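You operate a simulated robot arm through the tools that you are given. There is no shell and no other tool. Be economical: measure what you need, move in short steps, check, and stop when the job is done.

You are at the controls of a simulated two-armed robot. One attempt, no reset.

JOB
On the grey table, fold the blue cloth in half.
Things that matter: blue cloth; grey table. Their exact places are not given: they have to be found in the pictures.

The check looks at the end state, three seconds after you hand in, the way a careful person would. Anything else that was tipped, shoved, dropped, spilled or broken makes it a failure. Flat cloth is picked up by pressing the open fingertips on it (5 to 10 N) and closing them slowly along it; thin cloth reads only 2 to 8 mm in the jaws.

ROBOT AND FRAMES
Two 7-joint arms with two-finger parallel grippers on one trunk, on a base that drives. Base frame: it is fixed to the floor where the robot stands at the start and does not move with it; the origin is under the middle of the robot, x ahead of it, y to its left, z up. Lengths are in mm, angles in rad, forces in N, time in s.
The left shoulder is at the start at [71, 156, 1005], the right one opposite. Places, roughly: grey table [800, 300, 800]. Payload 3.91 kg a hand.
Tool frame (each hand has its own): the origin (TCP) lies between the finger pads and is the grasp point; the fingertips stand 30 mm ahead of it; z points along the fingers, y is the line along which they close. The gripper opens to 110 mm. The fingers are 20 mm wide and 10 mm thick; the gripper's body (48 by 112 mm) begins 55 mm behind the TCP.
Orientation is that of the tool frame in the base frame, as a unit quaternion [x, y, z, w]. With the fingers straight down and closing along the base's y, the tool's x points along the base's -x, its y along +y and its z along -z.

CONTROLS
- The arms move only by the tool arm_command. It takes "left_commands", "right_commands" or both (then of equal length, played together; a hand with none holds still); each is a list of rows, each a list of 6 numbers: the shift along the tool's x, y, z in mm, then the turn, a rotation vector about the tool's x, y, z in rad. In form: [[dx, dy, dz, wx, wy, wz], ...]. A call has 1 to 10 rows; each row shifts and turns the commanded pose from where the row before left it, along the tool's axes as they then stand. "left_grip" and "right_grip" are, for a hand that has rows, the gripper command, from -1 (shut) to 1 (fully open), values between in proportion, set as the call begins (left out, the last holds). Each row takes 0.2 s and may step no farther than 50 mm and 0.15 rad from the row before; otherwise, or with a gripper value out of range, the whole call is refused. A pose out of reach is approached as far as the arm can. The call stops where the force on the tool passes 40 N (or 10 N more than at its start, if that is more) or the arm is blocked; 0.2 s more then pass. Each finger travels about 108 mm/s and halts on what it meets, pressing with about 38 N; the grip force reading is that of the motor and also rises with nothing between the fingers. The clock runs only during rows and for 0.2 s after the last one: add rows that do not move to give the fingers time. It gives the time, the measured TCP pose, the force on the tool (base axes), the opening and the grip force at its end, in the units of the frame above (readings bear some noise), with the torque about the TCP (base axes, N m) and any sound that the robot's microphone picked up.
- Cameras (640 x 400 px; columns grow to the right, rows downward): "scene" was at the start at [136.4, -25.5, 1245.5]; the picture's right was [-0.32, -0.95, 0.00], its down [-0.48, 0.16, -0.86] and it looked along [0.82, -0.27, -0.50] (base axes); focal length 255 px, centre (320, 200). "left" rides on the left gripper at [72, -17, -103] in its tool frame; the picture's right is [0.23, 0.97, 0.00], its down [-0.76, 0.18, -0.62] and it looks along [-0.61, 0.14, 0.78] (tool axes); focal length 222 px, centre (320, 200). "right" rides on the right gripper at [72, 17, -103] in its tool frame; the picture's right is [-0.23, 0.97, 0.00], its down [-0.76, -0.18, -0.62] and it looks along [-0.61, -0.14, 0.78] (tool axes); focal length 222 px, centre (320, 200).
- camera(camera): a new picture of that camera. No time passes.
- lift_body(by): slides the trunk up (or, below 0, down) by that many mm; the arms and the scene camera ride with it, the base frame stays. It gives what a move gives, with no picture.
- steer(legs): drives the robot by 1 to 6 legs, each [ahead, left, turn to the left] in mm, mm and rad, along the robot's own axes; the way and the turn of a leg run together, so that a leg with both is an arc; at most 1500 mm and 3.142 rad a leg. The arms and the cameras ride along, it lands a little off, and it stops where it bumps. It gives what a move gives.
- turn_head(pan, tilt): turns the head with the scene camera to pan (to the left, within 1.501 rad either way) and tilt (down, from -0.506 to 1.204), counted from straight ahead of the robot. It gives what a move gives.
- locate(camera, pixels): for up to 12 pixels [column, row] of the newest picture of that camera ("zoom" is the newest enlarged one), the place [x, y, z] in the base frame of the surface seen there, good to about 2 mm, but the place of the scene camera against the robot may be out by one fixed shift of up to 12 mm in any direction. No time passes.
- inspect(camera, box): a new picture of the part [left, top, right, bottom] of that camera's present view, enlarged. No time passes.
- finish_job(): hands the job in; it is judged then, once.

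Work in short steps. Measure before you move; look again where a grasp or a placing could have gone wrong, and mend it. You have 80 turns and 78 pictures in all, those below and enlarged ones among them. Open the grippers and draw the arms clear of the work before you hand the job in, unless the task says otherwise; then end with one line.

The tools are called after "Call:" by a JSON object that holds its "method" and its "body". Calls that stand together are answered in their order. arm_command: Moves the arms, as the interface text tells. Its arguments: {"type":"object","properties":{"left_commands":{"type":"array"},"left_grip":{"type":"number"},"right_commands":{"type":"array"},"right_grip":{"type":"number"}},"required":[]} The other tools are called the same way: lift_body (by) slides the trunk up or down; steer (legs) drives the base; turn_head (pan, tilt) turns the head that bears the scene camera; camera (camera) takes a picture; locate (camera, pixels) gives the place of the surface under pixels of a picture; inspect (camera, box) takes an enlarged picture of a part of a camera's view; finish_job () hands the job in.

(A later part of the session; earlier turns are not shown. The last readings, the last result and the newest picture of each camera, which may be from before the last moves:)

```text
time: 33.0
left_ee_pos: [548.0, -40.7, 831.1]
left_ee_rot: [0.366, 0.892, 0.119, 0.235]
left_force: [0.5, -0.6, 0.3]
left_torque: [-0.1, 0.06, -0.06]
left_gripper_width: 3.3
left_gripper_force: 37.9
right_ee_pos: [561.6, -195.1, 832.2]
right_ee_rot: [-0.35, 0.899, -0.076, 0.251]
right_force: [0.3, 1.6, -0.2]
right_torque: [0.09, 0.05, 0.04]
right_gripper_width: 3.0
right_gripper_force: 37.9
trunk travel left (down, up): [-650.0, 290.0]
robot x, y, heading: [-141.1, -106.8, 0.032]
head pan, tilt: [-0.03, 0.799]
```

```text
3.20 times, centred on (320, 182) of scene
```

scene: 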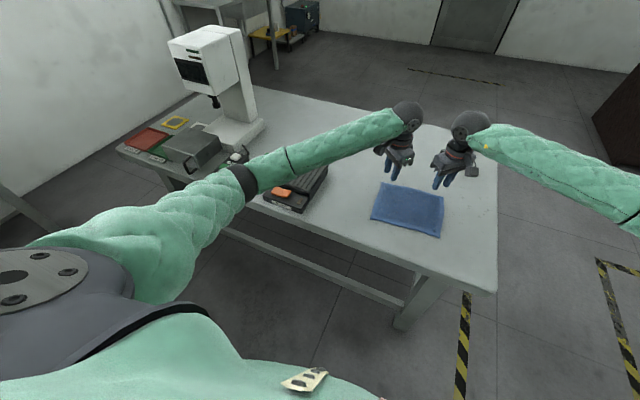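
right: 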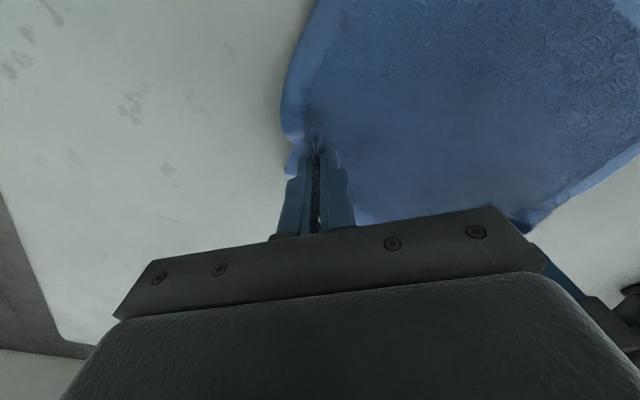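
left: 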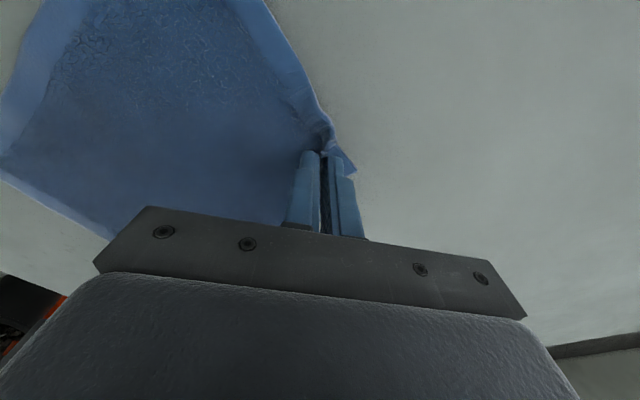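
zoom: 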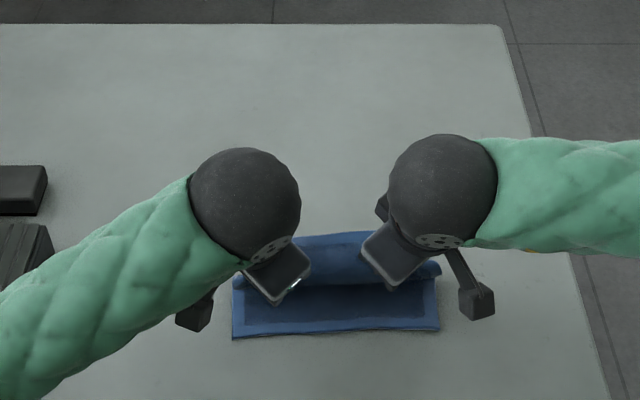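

The fold is forming cleanly with fingers tilted about 0.53 rad. I continue the arc down to lay the edge onto the near edge.

Call:
{"method": "arm_command", "body": {"left_commands": [[7.7, -8.9, 1.2, -0.0453, -0.0394, 0], [7.7, -8.9, 1.3, -0.0453, -0.0394, 0], [6.8, -7.9, 2.7, -0.0378, -0.0328, 0], [6.8, -7.9, 2.8, -0.0378, -0.0328, 0], [2.6, -3.1, 4.4, 0, 0, 0], [0, 0, 0, 0, 0, 0]], "right_commands": [[9.2, 7.2, 1.2, 0.037, -0.0472, 0], [9.2, 7.2, 1.3, 0.037, -0.0472, 0], [8.2, 6.4, 2.7, 0.0309, -0.0394, 0], [8.2, 6.4, 2.8, 0.0309, -0.0394, 0], [3.2, 2.5, 4.4, 0, 0, 0], [0, 0, 0, 0, 0, 0]]}}

Call:
{"method": "inspect", "body": {"camera": "scene", "box": [220, 120, 420, 245]}}

Call:
{"method": "camera", "body": {"camera": "left"}}

Call:
{"method": "camera", "body": {"camera": "right"}}

```text
time: 34.4
left_ee_pos: [516.2, -41.9, 794.1]
left_ee_rot: [0.353, 0.861, 0.165, 0.328]
left_force: [0.0, -1.5, 0.7]
left_torque: [-0.06, 0.06, 0.0]
left_gripper_width: 3.1
left_gripper_force: 37.8
right_ee_pos: [531.7, -197.0, 794.9]
right_ee_rot: [-0.339, 0.867, -0.106, 0.351]
right_force: [-0.3, 1.8, 0.2]
right_torque: [0.1, 0.06, 0.04]
right_gripper_width: 2.9
right_gripper_force: 38.2
trunk travel left (down, up): [-650.0, 290.0]
robot x, y, heading: [-145.3, -110.7, 0.031]
head pan, tilt: [-0.03, 0.799]
```

```text
3.20 times, centred on (320, 182) of scene
```

zoom: 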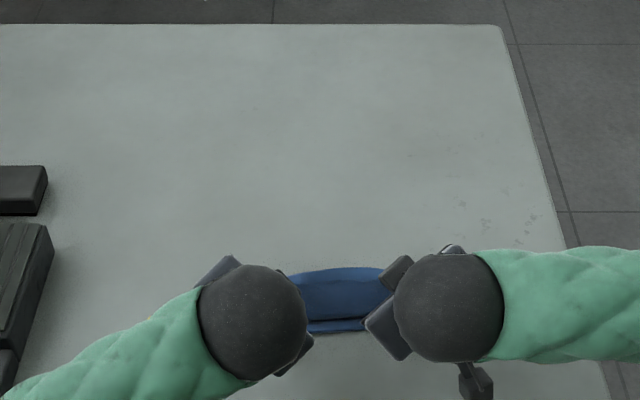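

```text
48 pictures are left
```

left: 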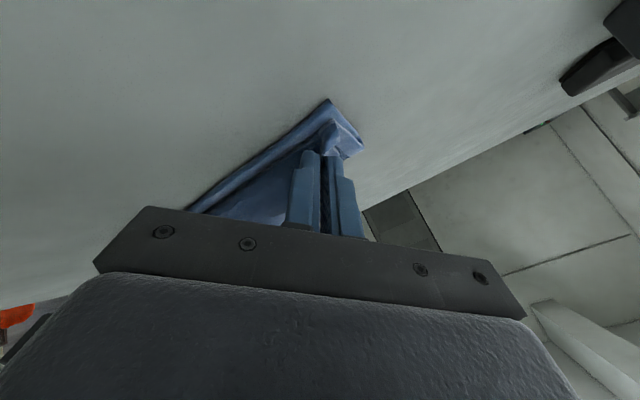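

```text
47 pictures are left
```

right: 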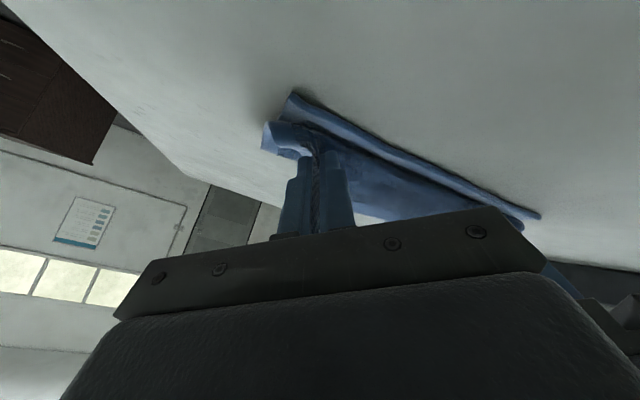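

The edge lies just above the near edge (tips about z 772, s≈−54). I lower 4 mm and open the jaws gently.

Call:
{"method": "arm_command", "body": {"left_commands": [[1.8, -2.1, 2.9, 0, 0, 0], [0, 0, 0, 0, 0, 0]], "right_commands": [[2.2, 1.7, 2.9, 0, 0, 0], [0, 0, 0, 0, 0, 0]]}}

Call:
{"method": "arm_command", "body": {"left_commands": [[0, 0, 0, 0, 0, 0], [0, 0, 0, 0, 0, 0], [0, 0, 0, 0, 0, 0]], "right_commands": [[0, 0, 0, 0, 0, 0], [0, 0, 0, 0, 0, 0], [0, 0, 0, 0, 0, 0]], "left_grip": -0.75, "right_grip": -0.75}}

Call:
{"method": "camera", "body": {"camera": "left"}}

Call:
{"method": "camera", "body": {"camera": "right"}}

```text
time: 35.0
left_ee_pos: [516.3, -41.7, 789.5]
left_ee_rot: [0.353, 0.861, 0.165, 0.328]
left_force: [0.3, -1.4, 1.2]
left_torque: [-0.06, 0.06, -0.05]
left_gripper_width: 3.4
left_gripper_force: 38.2
right_ee_pos: [531.6, -195.8, 790.5]
right_ee_rot: [-0.338, 0.867, -0.105, 0.351]
right_force: [-0.5, 1.3, 1.2]
right_torque: [0.07, 0.02, 0.01]
right_gripper_width: 3.1
right_gripper_force: 37.6
trunk travel left (down, up): [-650.0, 290.0]
robot x, y, heading: [-143.5, -109.2, 0.029]
head pan, tilt: [-0.03, 0.799]
```

```text
time: 35.8
left_ee_pos: [516.3, -42.9, 789.4]
left_ee_rot: [0.353, 0.861, 0.165, 0.328]
left_force: [0.3, -0.6, 0.5]
left_torque: [-0.01, -0.02, -0.01]
left_gripper_width: 13.9
left_gripper_force: 0.0
right_ee_pos: [531.8, -197.5, 791.1]
right_ee_rot: [-0.338, 0.867, -0.105, 0.351]
right_force: [-0.3, -0.1, 0.3]
right_torque: [0.01, -0.02, 0.02]
right_gripper_width: 13.6
right_gripper_force: 0.1
trunk travel left (down, up): [-650.0, 290.0]
robot x, y, heading: [-142.6, -106.8, 0.033]
head pan, tilt: [-0.03, 0.799]
```

```text
46 pictures are left
```

left: 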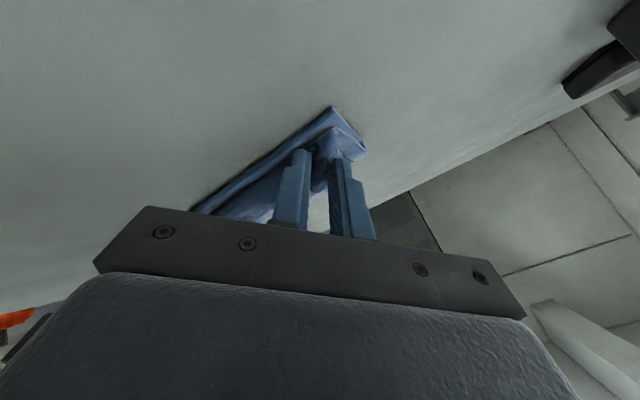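

```text
45 pictures are left
```

right: 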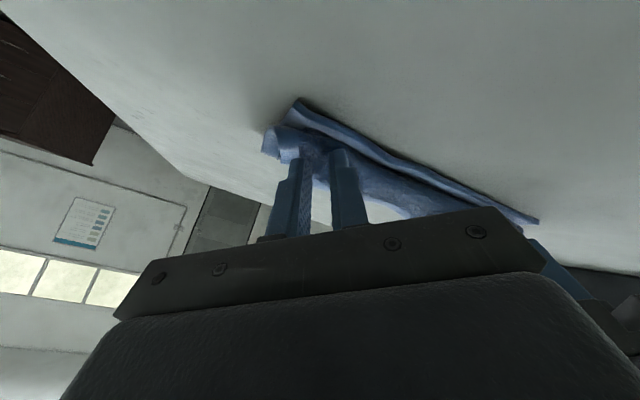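

The cloth is released. I open a little more and draw both hands straight back along the fingers.

Call:
{"method": "arm_command", "body": {"left_commands": [[0, 0, 0, 0, 0, 0], [0, 0, -4, 0, 0, 0], [0, 0, -6, 0, 0, 0], [0, 0, -15, 0, 0, 0], [0, 0, -30, 0, 0, 0], [0, 0, -40, 0, 0, 0], [0, 0, -40, 0, 0, 0]], "right_commands": [[0, 0, 0, 0, 0, 0], [0, 0, -4, 0, 0, 0], [0, 0, -6, 0, 0, 0], [0, 0, -15, 0, 0, 0], [0, 0, -30, 0, 0, 0], [0, 0, -40, 0, 0, 0], [0, 0, -40, 0, 0, 0]], "left_grip": -0.6, "right_grip": -0.6}}

Call:
{"method": "inspect", "body": {"camera": "scene", "box": [220, 150, 420, 275]}}

Call:
{"method": "camera", "body": {"camera": "left"}}

Call:
{"method": "camera", "body": {"camera": "right"}}

```text
time: 37.4
left_ee_pos: [423.6, -47.5, 887.3]
left_ee_rot: [0.353, 0.861, 0.165, 0.328]
left_force: [-0.1, 0.1, 1.3]
left_torque: [0.02, -0.01, 0.0]
left_gripper_width: 22.1
left_gripper_force: 0.1
right_ee_pos: [439.9, -204.6, 891.4]
right_ee_rot: [-0.338, 0.867, -0.106, 0.351]
right_force: [0.3, 0.8, -0.1]
right_torque: [0.03, -0.01, -0.01]
right_gripper_width: 22.2
right_gripper_force: 0.1
trunk travel left (down, up): [-650.0, 290.0]
robot x, y, heading: [-139.3, -109.4, 0.029]
head pan, tilt: [-0.03, 0.799]
```

```text
3.20 times, centred on (320, 212) of scene
```

zoom: 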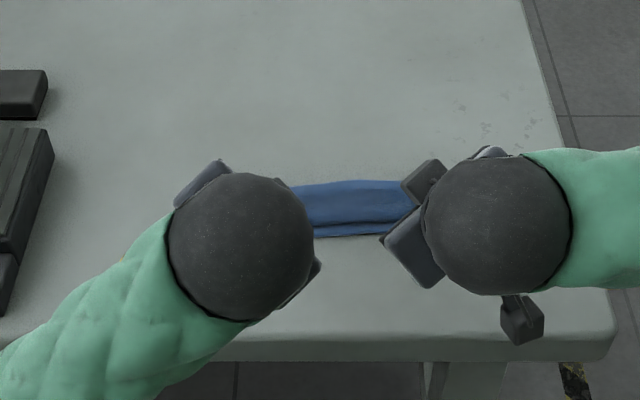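

```text
43 pictures are left
```

left: 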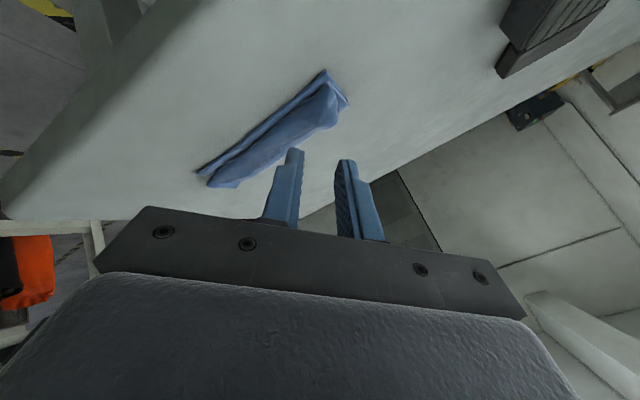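

```text
42 pictures are left
```

right: 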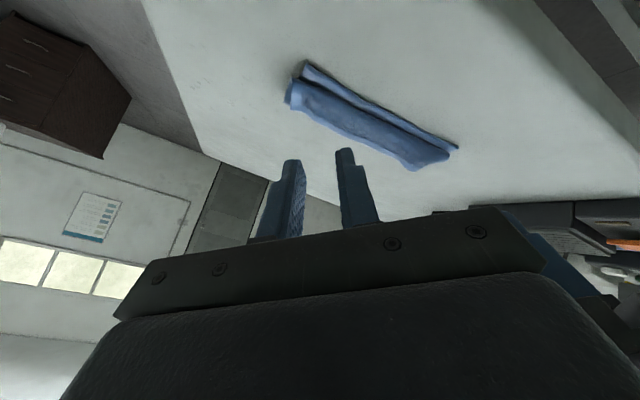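

The hands block the view, so I move them apart and up and inspect the result.

Call:
{"method": "arm_command", "body": {"left_commands": [[30, 26, -20, 0, 0, 0], [30, 26, -20, 0, 0, 0], [25, 21, -20, 0, 0, 0]], "right_commands": [[25, -31, -20, 0, 0, 0], [25, -31, -20, 0, 0, 0], [25, -31, -20, 0, 0, 0]]}}

Call:
{"method": "inspect", "body": {"camera": "scene", "box": [270, 180, 374, 245]}}

Call:
{"method": "camera", "body": {"camera": "scene"}}

```text
time: 38.2
left_ee_pos: [403.8, 49.5, 922.5]
left_ee_rot: [0.353, 0.86, 0.165, 0.328]
left_force: [-0.8, -0.3, -0.1]
left_torque: [0.03, 0.01, 0.0]
left_gripper_width: 22.0
left_gripper_force: 0.1
left hand out of reach, approached as far as the arm can: row 2, 3
right_ee_pos: [431.7, -326.6, 923.9]
right_ee_rot: [-0.339, 0.866, -0.105, 0.352]
right_force: [0.2, 0.5, 0.6]
right_torque: [0.0, -0.01, 0.01]
right_gripper_width: 21.8
right_gripper_force: 0.2
right hand out of reach, approached as far as the arm can: row 2, 3
trunk travel left (down, up): [-650.0, 290.0]
robot x, y, heading: [-144.1, -104.5, 0.035]
head pan, tilt: [-0.03, 0.799]
```

```text
6.15 times, centred on (322, 212) of scene
```

zoom: 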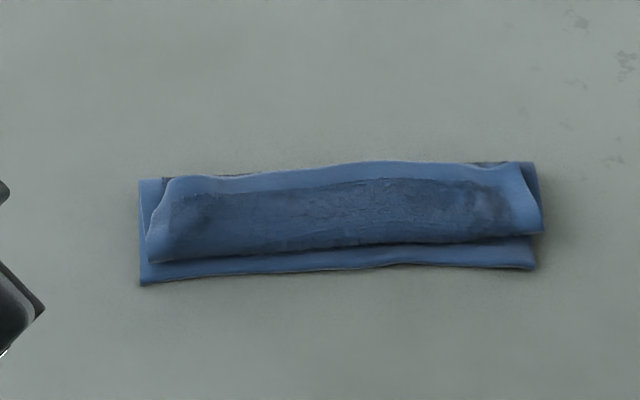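

```text
40 pictures are left
```

scene: 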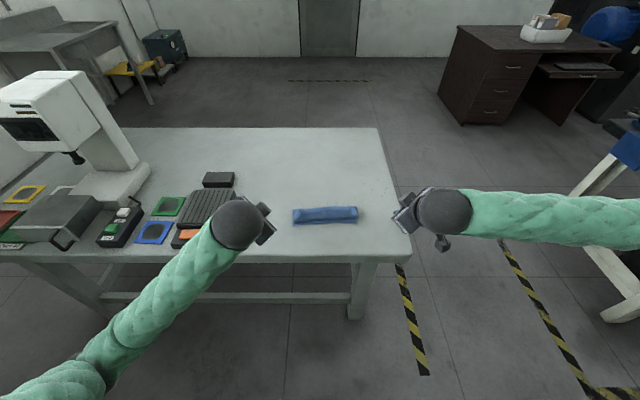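

The flap's hem shows on the far side (zoom rows 165–190), suggesting its free edge curled back up. I measure heights across the bundle.

Call:
{"method": "locate", "body": {"camera": "zoom", "pixels": [[340, 150], [340, 164], [340, 175], [340, 190], [340, 215], [340, 240], [340, 250], [340, 262], [340, 275], [142, 283], [533, 267], [530, 165]]}}

Call:
{"method": "camera", "body": {"camera": "left"}}

Call:
{"method": "camera", "body": {"camera": "right"}}

```text
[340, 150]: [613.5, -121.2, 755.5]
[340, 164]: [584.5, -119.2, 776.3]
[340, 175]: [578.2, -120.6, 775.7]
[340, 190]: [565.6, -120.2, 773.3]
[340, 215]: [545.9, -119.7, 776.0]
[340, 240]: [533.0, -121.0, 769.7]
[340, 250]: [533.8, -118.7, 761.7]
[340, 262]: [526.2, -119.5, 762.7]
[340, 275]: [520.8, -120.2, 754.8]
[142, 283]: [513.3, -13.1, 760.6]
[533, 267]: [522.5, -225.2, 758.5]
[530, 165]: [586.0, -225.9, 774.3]
```

```text
39 pictures are left
```

left: 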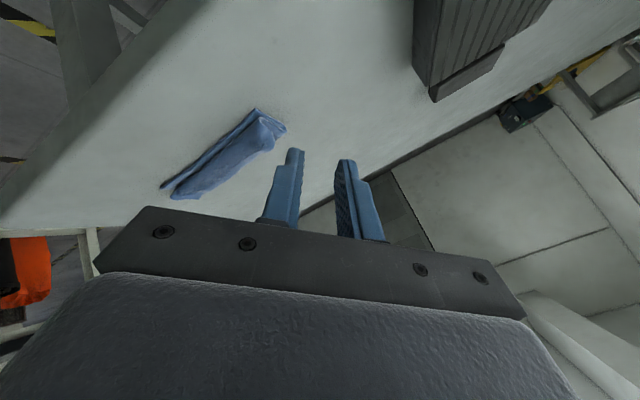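

```text
38 pictures are left
```

right: 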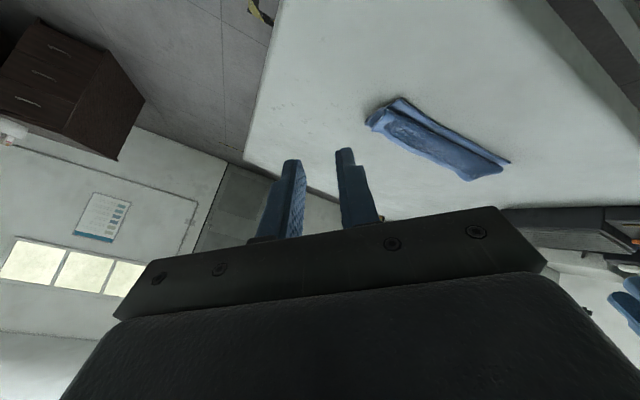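

It is a Z: the free edge curled back over the top (z≈776), so this isn't a proper half fold. I'll unfold it and redo it with a grip closer to the edge. First the hands go back to vertical.

Call:
{"method": "arm_command", "body": {"left_commands": [[-13.1, 15.1, 5, 0.0944, 0.082, 0], [-13.1, 15.1, 5, 0.0944, 0.082, 0], [-13.1, 15.1, 5, 0.0944, 0.082, 0], [-13.1, 15.1, 5, 0.0944, 0.082, 0], [-13.1, 15.1, 5, 0.0944, 0.082, 0], [-13.1, 15.1, 5, 0.0944, 0.082, 0], [0, 0, 0, 0, 0, 0]], "right_commands": [[-15.7, -12.3, 5, -0.0771, 0.0984, 0], [-15.7, -12.3, 5, -0.0771, 0.0984, 0], [-15.7, -12.3, 5, -0.0771, 0.0984, 0], [-15.7, -12.3, 5, -0.0771, 0.0984, 0], [-15.7, -12.3, 5, -0.0771, 0.0984, 0], [-15.7, -12.3, 5, -0.0771, 0.0984, 0], [0, 0, 0, 0, 0, 0]]}}

Call:
{"method": "camera", "body": {"camera": "left"}}

Call:
{"method": "camera", "body": {"camera": "right"}}

```text
time: 39.8
left_ee_pos: [521.6, 59.6, 944.5]
left_ee_rot: [0.379, 0.925, 0.001, 0.0]
left_force: [0.2, -0.6, -0.3]
left_torque: [-0.06, -0.02, 0.0]
left_gripper_width: 22.1
left_gripper_force: 0.1
right_ee_pos: [549.9, -315.7, 944.7]
right_ee_rot: [-0.362, 0.932, 0.0, 0.0]
right_force: [-1.2, 0.2, -0.3]
right_torque: [0.03, -0.02, 0.04]
right_gripper_width: 22.3
right_gripper_force: 0.1
trunk travel left (down, up): [-650.0, 290.0]
robot x, y, heading: [-142.0, -109.3, 0.033]
head pan, tilt: [-0.03, 0.799]
```

```text
37 pictures are left
```

left: 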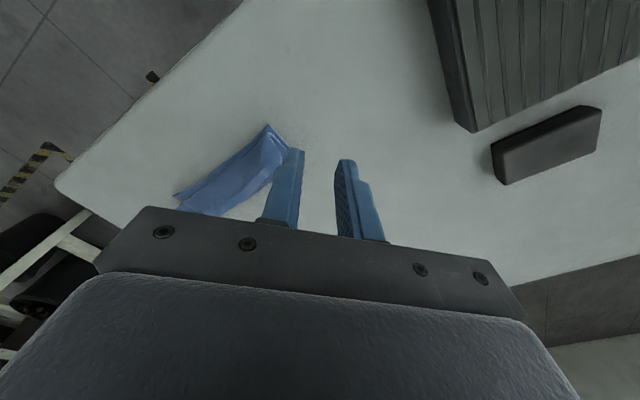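

```text
36 pictures are left
```

right: 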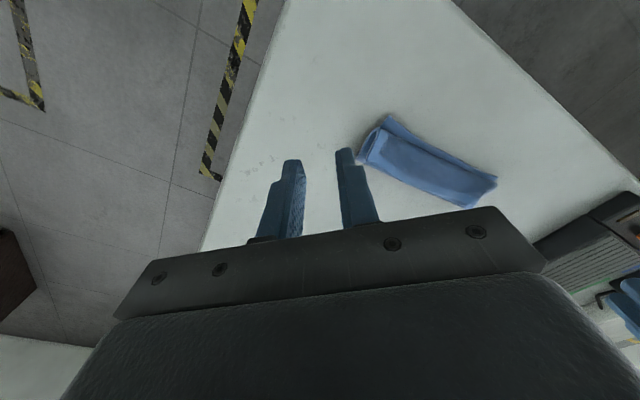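

I zoom on the bundle from both hand cameras to see the layering.

Call:
{"method": "inspect", "body": {"camera": "right", "box": [340, 100, 516, 210]}}

Call:
{"method": "inspect", "body": {"camera": "left", "box": [160, 110, 320, 210]}}

```text
3.64 times, centred on (428, 155) of right
```

zoom: 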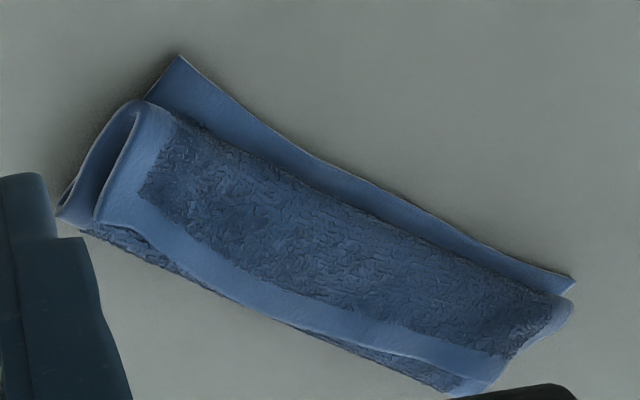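

```text
4.00 times, centred on (240, 160) of left
```

zoom: 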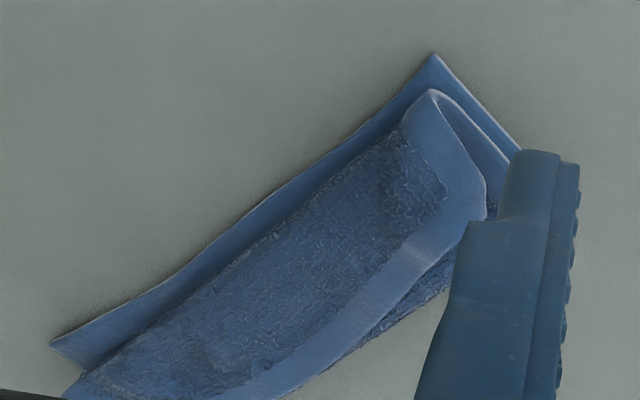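

The top ply lies free with its corners exposed. I locate its free corners: right zoom (97,215)≈ right pixel (367,159); left zoom (483,215)≈ left pixel (281,164).

Call:
{"method": "locate", "body": {"camera": "right", "pixels": [[367, 158], [370, 160], [382, 164], [378, 145], [376, 130], [357, 158], [389, 116], [440, 190], [466, 201]]}}

Call:
{"method": "locate", "body": {"camera": "left", "pixels": [[279, 163], [277, 167], [268, 172], [268, 134], [275, 150], [245, 195], [268, 124], [175, 195], [270, 175]]}}

```text
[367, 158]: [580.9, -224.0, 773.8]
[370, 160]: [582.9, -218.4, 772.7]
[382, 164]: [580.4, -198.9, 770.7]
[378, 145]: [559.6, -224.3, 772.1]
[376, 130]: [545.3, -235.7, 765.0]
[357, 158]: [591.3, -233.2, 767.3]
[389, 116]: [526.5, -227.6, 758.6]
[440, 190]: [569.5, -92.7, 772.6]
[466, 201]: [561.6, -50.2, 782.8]
```

```text
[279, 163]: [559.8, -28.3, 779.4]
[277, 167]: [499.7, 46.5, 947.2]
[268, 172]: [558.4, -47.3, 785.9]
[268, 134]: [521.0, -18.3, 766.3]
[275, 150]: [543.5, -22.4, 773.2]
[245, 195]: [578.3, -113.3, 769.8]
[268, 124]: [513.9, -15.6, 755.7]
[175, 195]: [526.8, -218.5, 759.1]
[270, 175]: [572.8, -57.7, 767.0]
```

Free corners: left (562,−28,780), right (582,−222,774). I go above them so the outer fingers fall just outside the corners.

Call:
{"method": "arm_command", "body": {"left_commands": [[-22.5, -10.8, 32.5, 0, 0, 0], [-22.5, -10.8, 32.5, 0, 0, 0], [-22.5, -10.8, 32.5, 0, 0, 0], [-22.5, -10.8, 32.5, 0, 0, 0], [0, 0, 0, 0, 0, 0]], "right_commands": [[-21.7, 14.1, 32.5, 0, 0, 0], [-21.7, 14.1, 32.5, 0, 0, 0], [-21.7, 14.1, 32.5, 0, 0, 0], [-21.7, 14.1, 32.5, 0, 0, 0], [0, 0, 0, 0, 0, 0]], "left_grip": -0.5, "right_grip": -0.5}}

Call:
{"method": "inspect", "body": {"camera": "left", "box": [200, 60, 440, 210]}}

Call:
{"method": "inspect", "body": {"camera": "right", "box": [200, 60, 440, 210]}}

```text
time: 41.0
left_ee_pos: [557.1, -33.5, 814.1]
left_ee_rot: [0.379, 0.925, 0.0, 0.0]
left_force: [-0.3, -0.8, 0.2]
left_torque: [0.0, -0.01, 0.06]
left_gripper_width: 27.4
left_gripper_force: 0.1
right_ee_pos: [575.4, -213.9, 815.3]
right_ee_rot: [-0.363, 0.932, -0.001, 0.002]
right_force: [0.6, 0.7, -0.5]
right_torque: [0.02, -0.01, -0.03]
right_gripper_width: 27.4
right_gripper_force: 0.1
trunk travel left (down, up): [-650.0, 290.0]
robot x, y, heading: [-141.3, -109.7, 0.031]
head pan, tilt: [-0.03, 0.799]
```

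```text
2.67 times, centred on (320, 135) of left
```

zoom: 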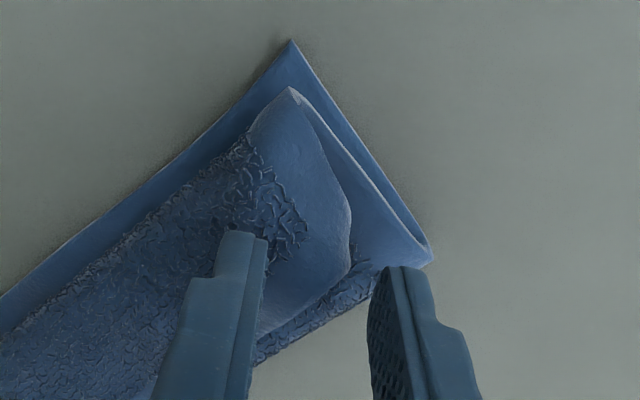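

```text
2.67 times, centred on (320, 135) of right
```

zoom: 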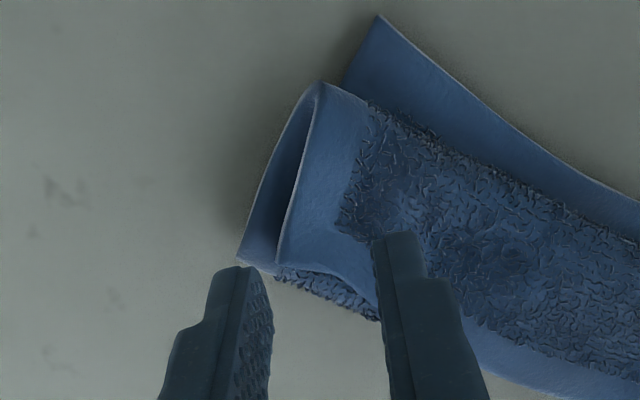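

The free corners sit between the fingers on both sides. I lower 10 mm and look again.

Call:
{"method": "arm_command", "body": {"left_commands": [[0, 0, 4, 0, 0, 0], [0, 0, 4, 0, 0, 0], [0, 0, 2, 0, 0, 0], [0, 0, 0, 0, 0, 0]], "right_commands": [[0, 0, 5, 0, 0, 0], [0, 0, 5, 0, 0, 0], [0, 0, 3, 0, 0, 0], [0, 0, 0, 0, 0, 0]]}}

Call:
{"method": "inspect", "body": {"camera": "left", "box": [200, 60, 440, 210]}}

Call:
{"method": "inspect", "body": {"camera": "right", "box": [200, 60, 440, 210]}}

```text
time: 42.0
left_ee_pos: [557.9, -33.4, 803.2]
left_ee_rot: [0.38, 0.925, 0.002, 0.001]
left_force: [0.8, -0.4, -0.4]
left_torque: [0.0, -0.01, -0.01]
left_gripper_width: 27.4
left_gripper_force: 0.0
right_ee_pos: [577.5, -214.1, 802.9]
right_ee_rot: [-0.363, 0.932, 0.001, 0.0]
right_force: [-0.2, -0.1, -0.1]
right_torque: [0.04, 0.01, 0.0]
right_gripper_width: 27.7
right_gripper_force: 0.0
trunk travel left (down, up): [-650.0, 290.0]
robot x, y, heading: [-145.3, -107.4, 0.031]
head pan, tilt: [-0.03, 0.799]
```

```text
2.67 times, centred on (320, 135) of left
```

zoom: 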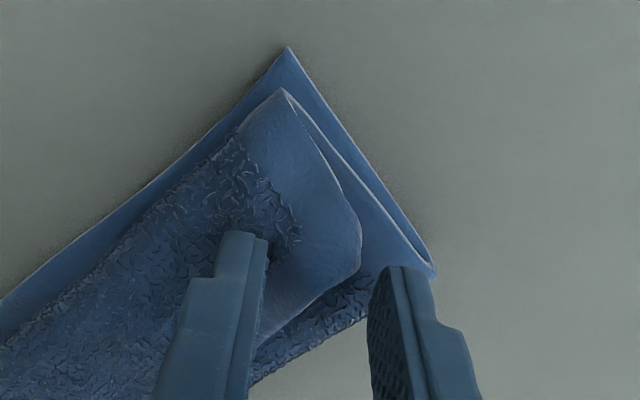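

```text
2.67 times, centred on (320, 135) of right
```

zoom: 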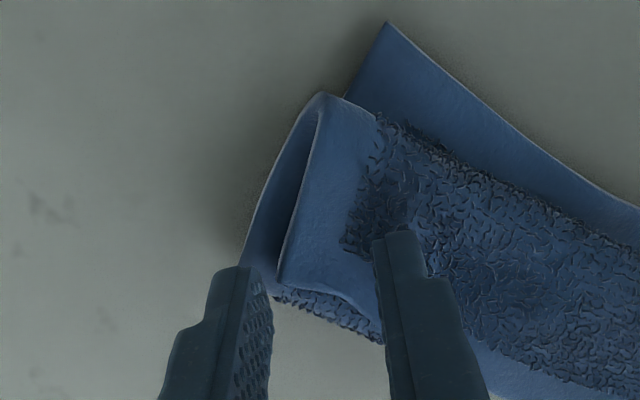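

Both corners stay between the fingers with no force yet. I lower 5 mm more.

Call:
{"method": "arm_command", "body": {"left_commands": [[0, 0, 2, 0, 0, 0], [0, 0, 2, 0, 0, 0], [0, 0, 1, 0, 0, 0], [0, 0, 0, 0, 0, 0]], "right_commands": [[0, 0, 2, 0, 0, 0], [0, 0, 2, 0, 0, 0], [0, 0, 1, 0, 0, 0], [0, 0, 0, 0, 0, 0]]}}

Call:
{"method": "arm_command", "body": {"left_commands": [[0, 0, 1.5, 0, 0, 0], [0, 0, 1.5, 0, 0, 0], [0, 0, 0, 0, 0, 0]], "right_commands": [[0, 0, 1.5, 0, 0, 0], [0, 0, 1.5, 0, 0, 0], [0, 0, 0, 0, 0, 0]]}}

Call:
{"method": "inspect", "body": {"camera": "left", "box": [200, 60, 440, 210]}}

Call:
{"method": "inspect", "body": {"camera": "right", "box": [200, 60, 440, 210]}}

```text
time: 43.0
left_ee_pos: [556.3, -33.7, 797.8]
left_ee_rot: [0.379, 0.925, 0.0, 0.001]
left_force: [0.1, 0.2, 1.0]
left_torque: [0.0, 0.05, -0.03]
left_gripper_width: 27.3
left_gripper_force: 0.0
right_ee_pos: [576.7, -214.7, 797.1]
right_ee_rot: [-0.363, 0.932, -0.001, 0.0]
right_force: [1.1, -0.6, -1.1]
right_torque: [0.03, 0.02, 0.01]
right_gripper_width: 27.4
right_gripper_force: 0.0
trunk travel left (down, up): [-650.0, 290.0]
robot x, y, heading: [-141.2, -104.5, 0.035]
head pan, tilt: [-0.03, 0.799]
```

```text
time: 43.8
left_ee_pos: [558.3, -34.3, 794.5]
left_ee_rot: [0.38, 0.925, 0.001, 0.0]
left_force: [-0.1, 0.2, 0.2]
left_torque: [-0.01, 0.01, 0.0]
left_gripper_width: 27.5
left_gripper_force: 0.1
right_ee_pos: [577.6, -214.3, 794.4]
right_ee_rot: [-0.363, 0.932, 0.0, 0.001]
right_force: [-0.4, 0.2, -0.4]
right_torque: [-0.03, 0.04, 0.02]
right_gripper_width: 27.5
right_gripper_force: 0.0
trunk travel left (down, up): [-650.0, 290.0]
robot x, y, heading: [-143.5, -107.9, 0.029]
head pan, tilt: [-0.03, 0.799]
```

```text
2.67 times, centred on (320, 135) of left
```

zoom: 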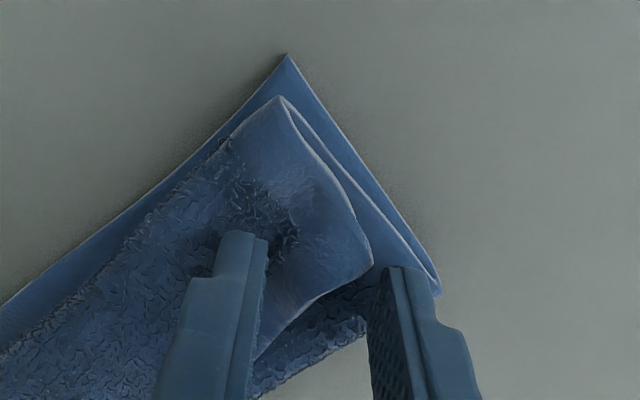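

```text
2.67 times, centred on (320, 135) of right
```

zoom: 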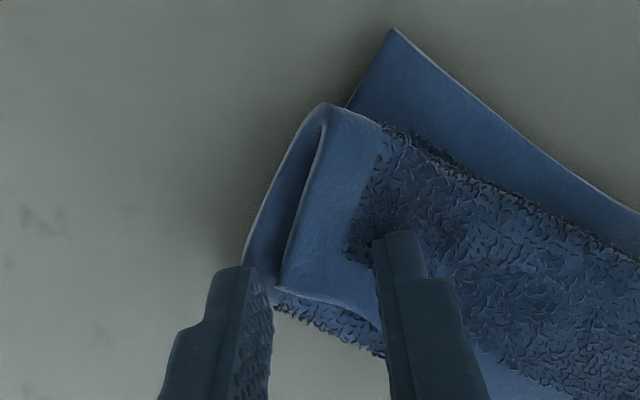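

The left inner finger is dimpling the ply and the corner points up between the jaws. I lower a little more and start closing slowly.

Call:
{"method": "arm_command", "body": {"left_commands": [[0, 0, 1, 0, 0, 0], [0, 0, 1, 0, 0, 0], [0, 0, 0, 0, 0, 0]], "right_commands": [[0, 0, 1.5, 0, 0, 0], [0, 0, 1.5, 0, 0, 0], [0, 0, 0, 0, 0, 0]]}}

Call:
{"method": "arm_command", "body": {"left_commands": [[0, 0, 0, 0, 0, 0], [0, 0, 0, 0, 0, 0]], "right_commands": [[0, 0, 0, 0, 0, 0], [0, 0, 0, 0, 0, 0]], "left_grip": -0.65, "right_grip": -0.65}}

Call:
{"method": "inspect", "body": {"camera": "left", "box": [200, 60, 440, 210]}}

Call:
{"method": "inspect", "body": {"camera": "right", "box": [200, 60, 440, 210]}}

```text
time: 44.6
left_ee_pos: [556.7, -33.4, 793.2]
left_ee_rot: [0.379, 0.926, 0.001, 0.0]
left_force: [-0.1, -0.5, 0.5]
left_torque: [0.01, -0.01, -0.04]
left_gripper_width: 27.3
left_gripper_force: 0.1
right_ee_pos: [577.0, -215.2, 791.5]
right_ee_rot: [-0.364, 0.931, 0.001, 0.001]
right_force: [-0.8, 0.1, 2.4]
right_torque: [0.04, 0.07, 0.0]
right_gripper_width: 27.4
right_gripper_force: 0.2
trunk travel left (down, up): [-650.0, 290.0]
robot x, y, heading: [-142.0, -107.3, 0.034]
head pan, tilt: [-0.03, 0.799]
```

```text
time: 45.2
left_ee_pos: [556.3, -34.5, 793.1]
left_ee_rot: [0.38, 0.925, 0.001, 0.0]
left_force: [0.1, -0.2, -0.1]
left_torque: [-0.01, 0.03, 0.0]
left_gripper_width: 19.2
left_gripper_force: 0.1
right_ee_pos: [579.2, -215.1, 791.2]
right_ee_rot: [-0.363, 0.932, 0.001, 0.001]
right_force: [-0.1, -0.8, 1.6]
right_torque: [0.02, 0.0, 0.03]
right_gripper_width: 19.3
right_gripper_force: 0.1
trunk travel left (down, up): [-650.0, 290.0]
robot x, y, heading: [-140.2, -107.2, 0.029]
head pan, tilt: [-0.03, 0.799]
```

```text
2.67 times, centred on (320, 135) of left
```

zoom: 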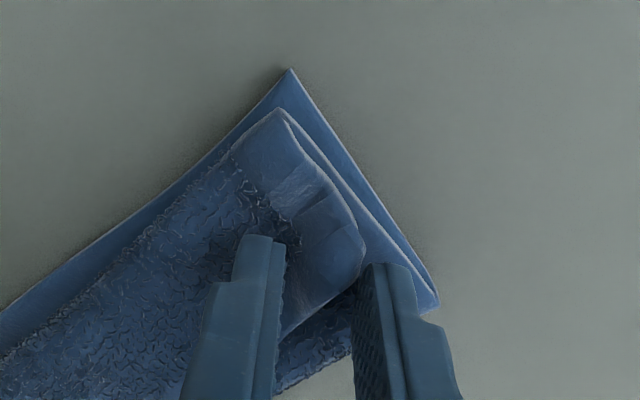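

```text
2.67 times, centred on (320, 135) of right
```

zoom: 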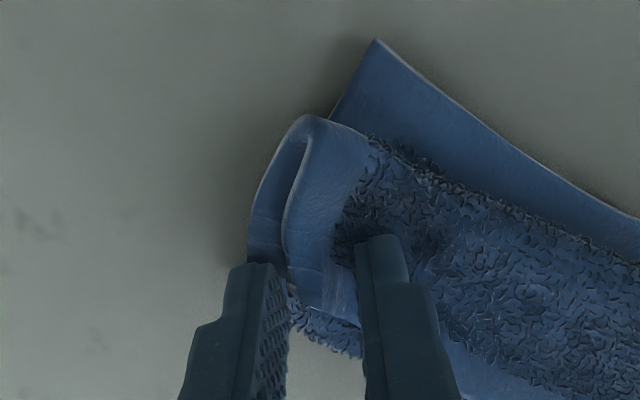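

Left barely touches, so I lower it 1.5 mm. On the right I raise 2 mm to avoid the lower bend, and continue closing.

Call:
{"method": "arm_command", "body": {"left_commands": [[0, 0, 1.5, 0, 0, 0], [0, 0, 0, 0, 0, 0]], "right_commands": [[0, 0, -2, 0, 0, 0], [0, 0, 0, 0, 0, 0]], "left_grip": -0.76, "right_grip": -0.76}}

Call:
{"method": "arm_command", "body": {"left_commands": [[0, 0, 0, 0, 0, 0], [0, 0, 0, 0, 0, 0]], "right_commands": [[0, 0, 0, 0, 0, 0], [0, 0, 0, 0, 0, 0]], "left_grip": -0.86, "right_grip": -0.86}}

Call:
{"method": "inspect", "body": {"camera": "left", "box": [200, 60, 440, 210]}}

Call:
{"method": "inspect", "body": {"camera": "right", "box": [200, 60, 440, 210]}}

```text
time: 45.8
left_ee_pos: [556.5, -34.8, 790.9]
left_ee_rot: [0.379, 0.925, 0.0, 0.0]
left_force: [0.0, 0.4, 0.4]
left_torque: [0.01, 0.01, 0.0]
left_gripper_width: 13.1
left_gripper_force: 0.2
right_ee_pos: [577.2, -214.7, 792.2]
right_ee_rot: [-0.363, 0.932, 0.0, -0.001]
right_force: [0.2, -0.4, 0.7]
right_torque: [0.01, -0.02, 0.0]
right_gripper_width: 13.3
right_gripper_force: 0.0
trunk travel left (down, up): [-650.0, 290.0]
robot x, y, heading: [-143.0, -111.4, 0.03]
head pan, tilt: [-0.03, 0.799]
```

```text
time: 46.4
left_ee_pos: [556.2, -32.7, 792.6]
left_ee_rot: [0.38, 0.925, 0.001, 0.001]
left_force: [-0.7, -0.7, 0.7]
left_torque: [0.03, 0.02, -0.02]
left_gripper_width: 7.7
left_gripper_force: 0.2
right_ee_pos: [577.9, -215.4, 793.6]
right_ee_rot: [-0.363, 0.932, 0.0, 0.001]
right_force: [-0.7, 0.2, 0.7]
right_torque: [0.02, -0.01, 0.03]
right_gripper_width: 7.8
right_gripper_force: 0.4
trunk travel left (down, up): [-650.0, 290.0]
robot x, y, heading: [-140.7, -110.1, 0.034]
head pan, tilt: [-0.03, 0.799]
```

```text
2.67 times, centred on (320, 135) of left
```

zoom: 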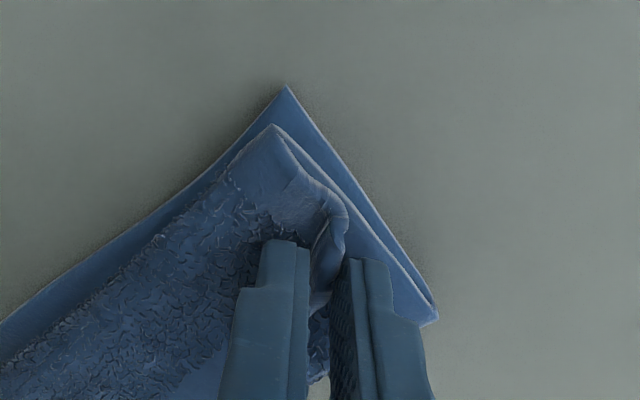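

```text
2.67 times, centred on (320, 135) of right
```

zoom: 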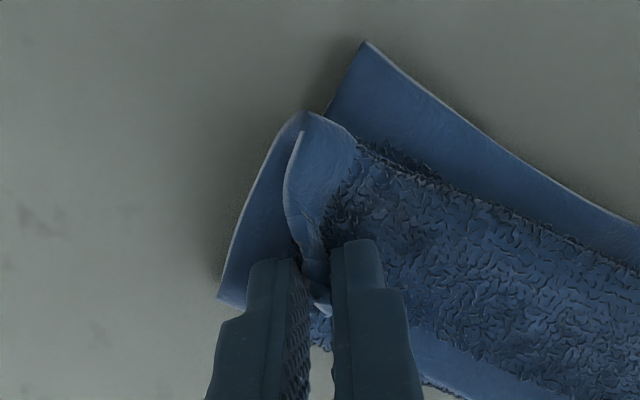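

Both corners of the top ply alone are caught between the jaws, as intended. I close fully.

Call:
{"method": "arm_command", "body": {"left_commands": [[0, 0, 0, 0, 0, 0], [0, 0, 0, 0, 0, 0], [0, 0, 0, 0, 0, 0]], "right_commands": [[0, 0, 0, 0, 0, 0], [0, 0, 0, 0, 0, 0], [0, 0, 0, 0, 0, 0]], "left_grip": -1, "right_grip": -1}}

Call:
{"method": "arm_command", "body": {"left_commands": [[0, 0, -5, 0, 0, 0], [0, 0, -10, 0, 0, 0], [0, 0, -10, 0, 0, 0], [0, 0, 0, 0, 0, 0]], "right_commands": [[0, 0, -5, 0, 0, 0], [0, 0, -10, 0, 0, 0], [0, 0, -10, 0, 0, 0], [0, 0, 0, 0, 0, 0]]}}

Call:
{"method": "inspect", "body": {"camera": "left", "box": [200, 60, 440, 210]}}

Call:
{"method": "inspect", "body": {"camera": "right", "box": [200, 60, 440, 210]}}

```text
time: 47.2
left_ee_pos: [556.6, -34.0, 792.1]
left_ee_rot: [0.379, 0.925, 0.001, 0.0]
left_force: [0.0, -2.9, 1.1]
left_torque: [-0.1, 0.01, 0.02]
left_gripper_width: 2.8
left_gripper_force: 38.2
right_ee_pos: [577.3, -214.6, 793.1]
right_ee_rot: [-0.363, 0.932, 0.0, 0.002]
right_force: [-1.0, 3.2, 1.2]
right_torque: [0.06, 0.01, -0.02]
right_gripper_width: 2.8
right_gripper_force: 37.3
trunk travel left (down, up): [-650.0, 290.0]
robot x, y, heading: [-143.3, -107.6, 0.036]
head pan, tilt: [-0.03, 0.799]
```

```text
time: 48.2
left_ee_pos: [557.5, -34.6, 816.7]
left_ee_rot: [0.38, 0.925, 0.0, 0.001]
left_force: [0.5, -2.2, 0.5]
left_torque: [-0.06, -0.03, 0.01]
left_gripper_width: 2.8
left_gripper_force: 37.9
right_ee_pos: [577.7, -215.9, 818.6]
right_ee_rot: [-0.363, 0.932, 0.0, 0.0]
right_force: [0.3, 2.9, -0.4]
right_torque: [0.05, 0.0, 0.0]
right_gripper_width: 2.9
right_gripper_force: 38.1
trunk travel left (down, up): [-650.0, 290.0]
robot x, y, heading: [-142.3, -107.5, 0.029]
head pan, tilt: [-0.03, 0.799]
```

```text
2.67 times, centred on (320, 135) of left
```

zoom: 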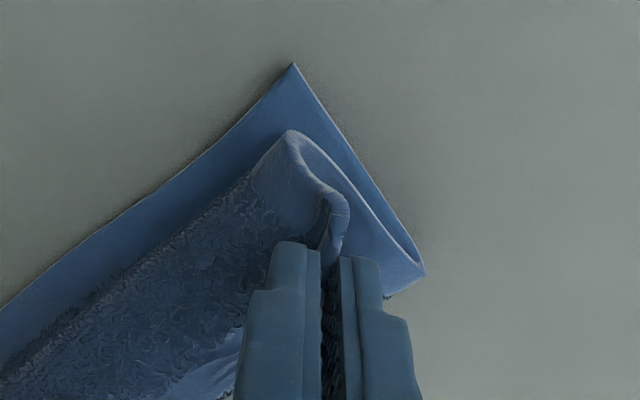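

```text
2.67 times, centred on (320, 135) of right
```

zoom: 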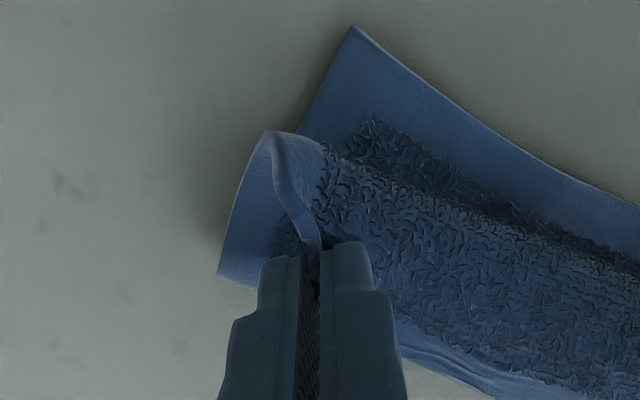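

The very corners are held (2.8 mm). I raise the edge to about vertical above the desired fold line so the lower ply re-lays flat.

Call:
{"method": "arm_command", "body": {"left_commands": [[-6, 7, -12, 0, 0, 0], [-8, 9, -10, 0, 0, 0], [-8.5, 10, -8, 0, 0, 0], [-9, 10.2, -7, 0, 0, 0], [0, 0, 0, 0, 0, 0]], "right_commands": [[-5.5, -4.3, -12, 0, 0, 0], [-7.4, -5.8, -10, 0, 0, 0], [-7.8, -6.2, -8, 0, 0, 0], [-8.4, -6.5, -7, 0, 0, 0], [0, 0, 0, 0, 0, 0]]}}

Call:
{"method": "inspect", "body": {"camera": "scene", "box": [220, 130, 420, 255]}}

```text
time: 49.4
left_ee_pos: [604.5, -30.9, 853.4]
left_ee_rot: [0.379, 0.925, 0.001, 0.0]
left_force: [0.7, -1.1, -0.2]
left_torque: [-0.02, -0.04, 0.01]
left_gripper_width: 2.8
left_gripper_force: 38.2
right_ee_pos: [614.6, -211.3, 855.6]
right_ee_rot: [-0.363, 0.932, 0.0, 0.001]
right_force: [0.6, 0.6, -0.4]
right_torque: [0.03, -0.01, 0.02]
right_gripper_width: 3.0
right_gripper_force: 37.8
trunk travel left (down, up): [-650.0, 290.0]
robot x, y, heading: [-142.2, -105.9, 0.033]
head pan, tilt: [-0.03, 0.799]
```

```text
3.20 times, centred on (320, 192) of scene
```

zoom: 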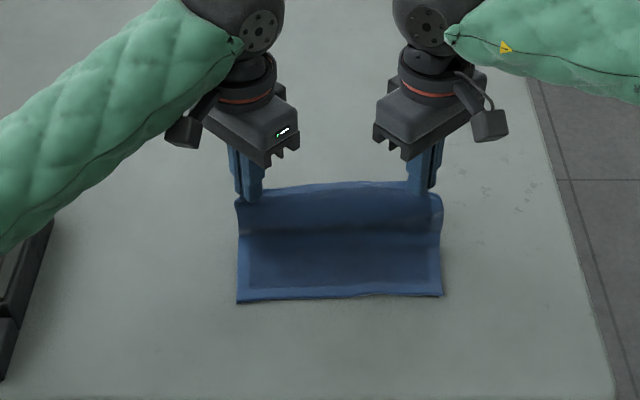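

A clean upright flap. I check the near edge and bend position.

Call:
{"method": "locate", "body": {"camera": "zoom", "pixels": [[240, 299], [440, 291], [340, 290], [340, 260], [340, 240], [340, 232], [340, 222], [340, 190]]}}

```text
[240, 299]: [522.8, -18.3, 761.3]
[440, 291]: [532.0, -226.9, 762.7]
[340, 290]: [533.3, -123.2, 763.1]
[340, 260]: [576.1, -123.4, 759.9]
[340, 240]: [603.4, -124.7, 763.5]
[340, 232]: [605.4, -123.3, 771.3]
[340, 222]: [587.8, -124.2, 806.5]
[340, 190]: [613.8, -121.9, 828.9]
```

The bend is at about x 605, near the middle line (~608). I lay the flap over towards the near edge with a full-radius arc.

Call:
{"method": "arm_command", "body": {"left_commands": [[7.3, -7.9, 1.6, -0.0442, -0.0406, 0], [7.3, -7.9, 1.6, -0.0442, -0.0406, 0], [7.0, -7.7, 2.15, -0.0515, -0.0474, 0], [7.0, -7.7, 2.15, -0.0515, -0.0474, 0], [7.3, -7.9, 3.55, -0.0515, -0.0474, 0], [7.3, -7.9, 3.55, -0.0515, -0.0474, 0], [6.9, -7.5, 4.2, -0.0478, -0.044, 0], [6.9, -7.5, 4.2, -0.0478, -0.044, 0]], "right_commands": [[8.3, 6.9, 1.6, 0.0382, -0.0463, 0], [8.3, 6.9, 1.6, 0.0382, -0.0463, 0], [8.0, 6.6, 2.15, 0.0446, -0.054, 0], [8.0, 6.6, 2.15, 0.0446, -0.054, 0], [8.3, 6.8, 3.55, 0.0446, -0.054, 0], [8.3, 6.8, 3.55, 0.0446, -0.054, 0], [7.9, 6.5, 4.2, 0.0414, -0.0501, 0], [7.9, 6.5, 4.2, 0.0414, -0.0501, 0]]}}

Call:
{"method": "inspect", "body": {"camera": "scene", "box": [220, 130, 420, 255]}}

Call:
{"method": "inspect", "body": {"camera": "right", "box": [160, 40, 480, 240]}}

```text
time: 51.2
left_ee_pos: [530.9, -33.9, 814.5]
left_ee_rot: [0.366, 0.892, 0.112, 0.238]
left_force: [0.0, -1.2, 0.0]
left_torque: [-0.06, 0.06, -0.03]
left_gripper_width: 2.7
left_gripper_force: 38.0
right_ee_pos: [538.0, -216.2, 814.7]
right_ee_rot: [-0.351, 0.899, -0.083, 0.249]
right_force: [0.2, 1.4, -1.1]
right_torque: [0.06, 0.01, 0.03]
right_gripper_width: 2.8
right_gripper_force: 38.0
trunk travel left (down, up): [-650.0, 290.0]
robot x, y, heading: [-143.4, -111.8, 0.03]
head pan, tilt: [-0.03, 0.799]
```

```text
3.20 times, centred on (320, 192) of scene
```

zoom: 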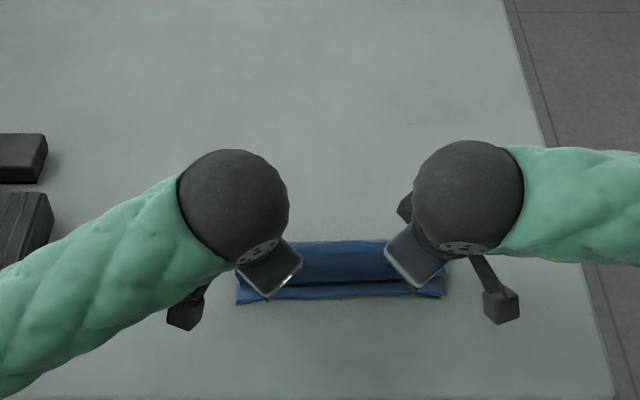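

```text
2.00 times, centred on (320, 140) of right
```

zoom: 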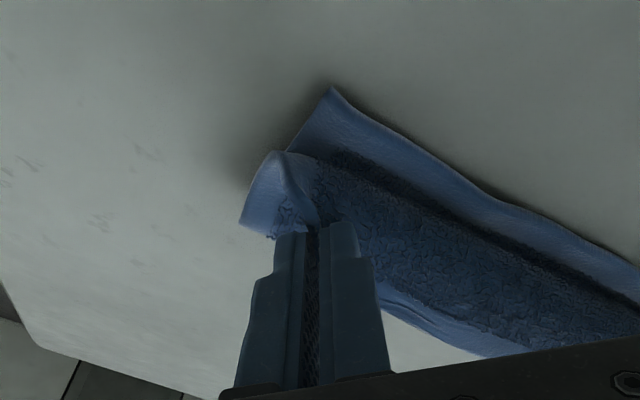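

The flap sags slightly as expected, so the edge must lead further toward the near edge. I locate the near edge in this view for exact placing.

Call:
{"method": "locate", "body": {"camera": "zoom", "pixels": [[335, 92], [480, 190], [600, 245], [290, 157], [400, 190], [245, 222], [440, 325], [600, 300]]}}

Call:
{"method": "inspect", "body": {"camera": "left", "box": [160, 40, 480, 240]}}

```text
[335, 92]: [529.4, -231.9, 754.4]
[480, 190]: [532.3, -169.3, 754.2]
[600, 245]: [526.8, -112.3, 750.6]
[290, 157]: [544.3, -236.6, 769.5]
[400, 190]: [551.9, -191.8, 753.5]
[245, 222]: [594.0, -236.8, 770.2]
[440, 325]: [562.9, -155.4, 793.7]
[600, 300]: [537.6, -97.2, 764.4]
```

```text
2.00 times, centred on (320, 140) of left
```

zoom: 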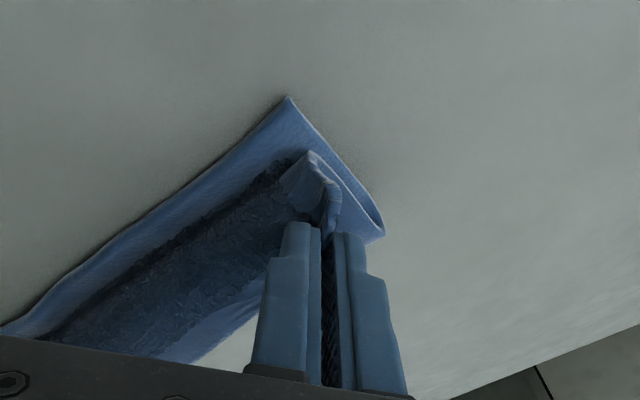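

The fold line has rolled back (to x≈595 rather than ~612), leaving slack at the near side. I bring the edge back to upright over the correct fold line first.

Call:
{"method": "arm_command", "body": {"left_commands": [[-7.7, 8.4, -9.6, 0.0344, 0.0316, 0], [-11, 11.9, -5.1, 0.0344, 0.0316, 0], [-11.5, 12.5, -0.9, 0.0344, 0.0316, 0], [-11.3, 12.3, 1.5, 0.0344, 0.0316, 0], [-10.9, 11.9, 2.6, 0.0344, 0.0316, 0], [-10.2, 11.1, 4.6, 0.0344, 0.0316, 0], [0, 0, 0, 0, 0, 0]], "right_commands": [[-8.8, -7.3, -9.6, -0.0297, 0.036, 0], [-12.5, -10.3, -5.1, -0.0297, 0.036, 0], [-13.1, -10.8, -0.9, -0.0297, 0.036, 0], [-12.9, -10.6, 1.5, -0.0297, 0.036, 0], [-12.4, -10.3, 2.6, -0.0297, 0.036, 0], [-11.6, -9.6, 4.6, -0.0297, 0.036, 0], [0, 0, 0, 0, 0, 0]]}}

Call:
{"method": "inspect", "body": {"camera": "scene", "box": [220, 130, 420, 255]}}

```text
time: 52.8
left_ee_pos: [609.4, -31.1, 856.1]
left_ee_rot: [0.376, 0.918, 0.053, 0.114]
left_force: [-0.3, -2.2, -0.5]
left_torque: [-0.01, -0.07, 0.0]
left_gripper_width: 2.8
left_gripper_force: 37.9
right_ee_pos: [618.9, -212.4, 857.1]
right_ee_rot: [-0.361, 0.924, -0.039, 0.118]
right_force: [0.6, 2.5, 0.5]
right_torque: [0.05, -0.06, 0.0]
right_gripper_width: 3.0
right_gripper_force: 37.7
trunk travel left (down, up): [-650.0, 290.0]
robot x, y, heading: [-144.6, -108.6, 0.03]
head pan, tilt: [-0.03, 0.799]
```

```text
3.20 times, centred on (320, 192) of scene
```

zoom: 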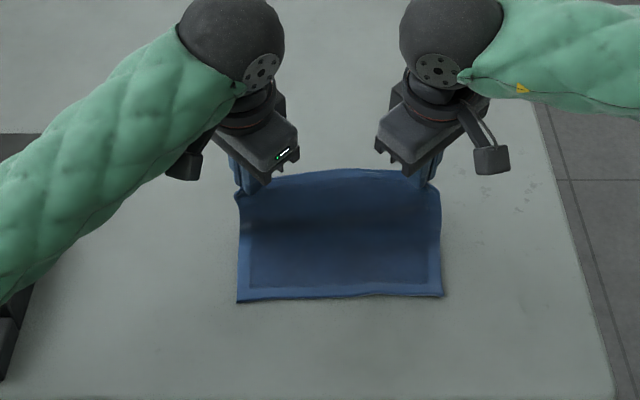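

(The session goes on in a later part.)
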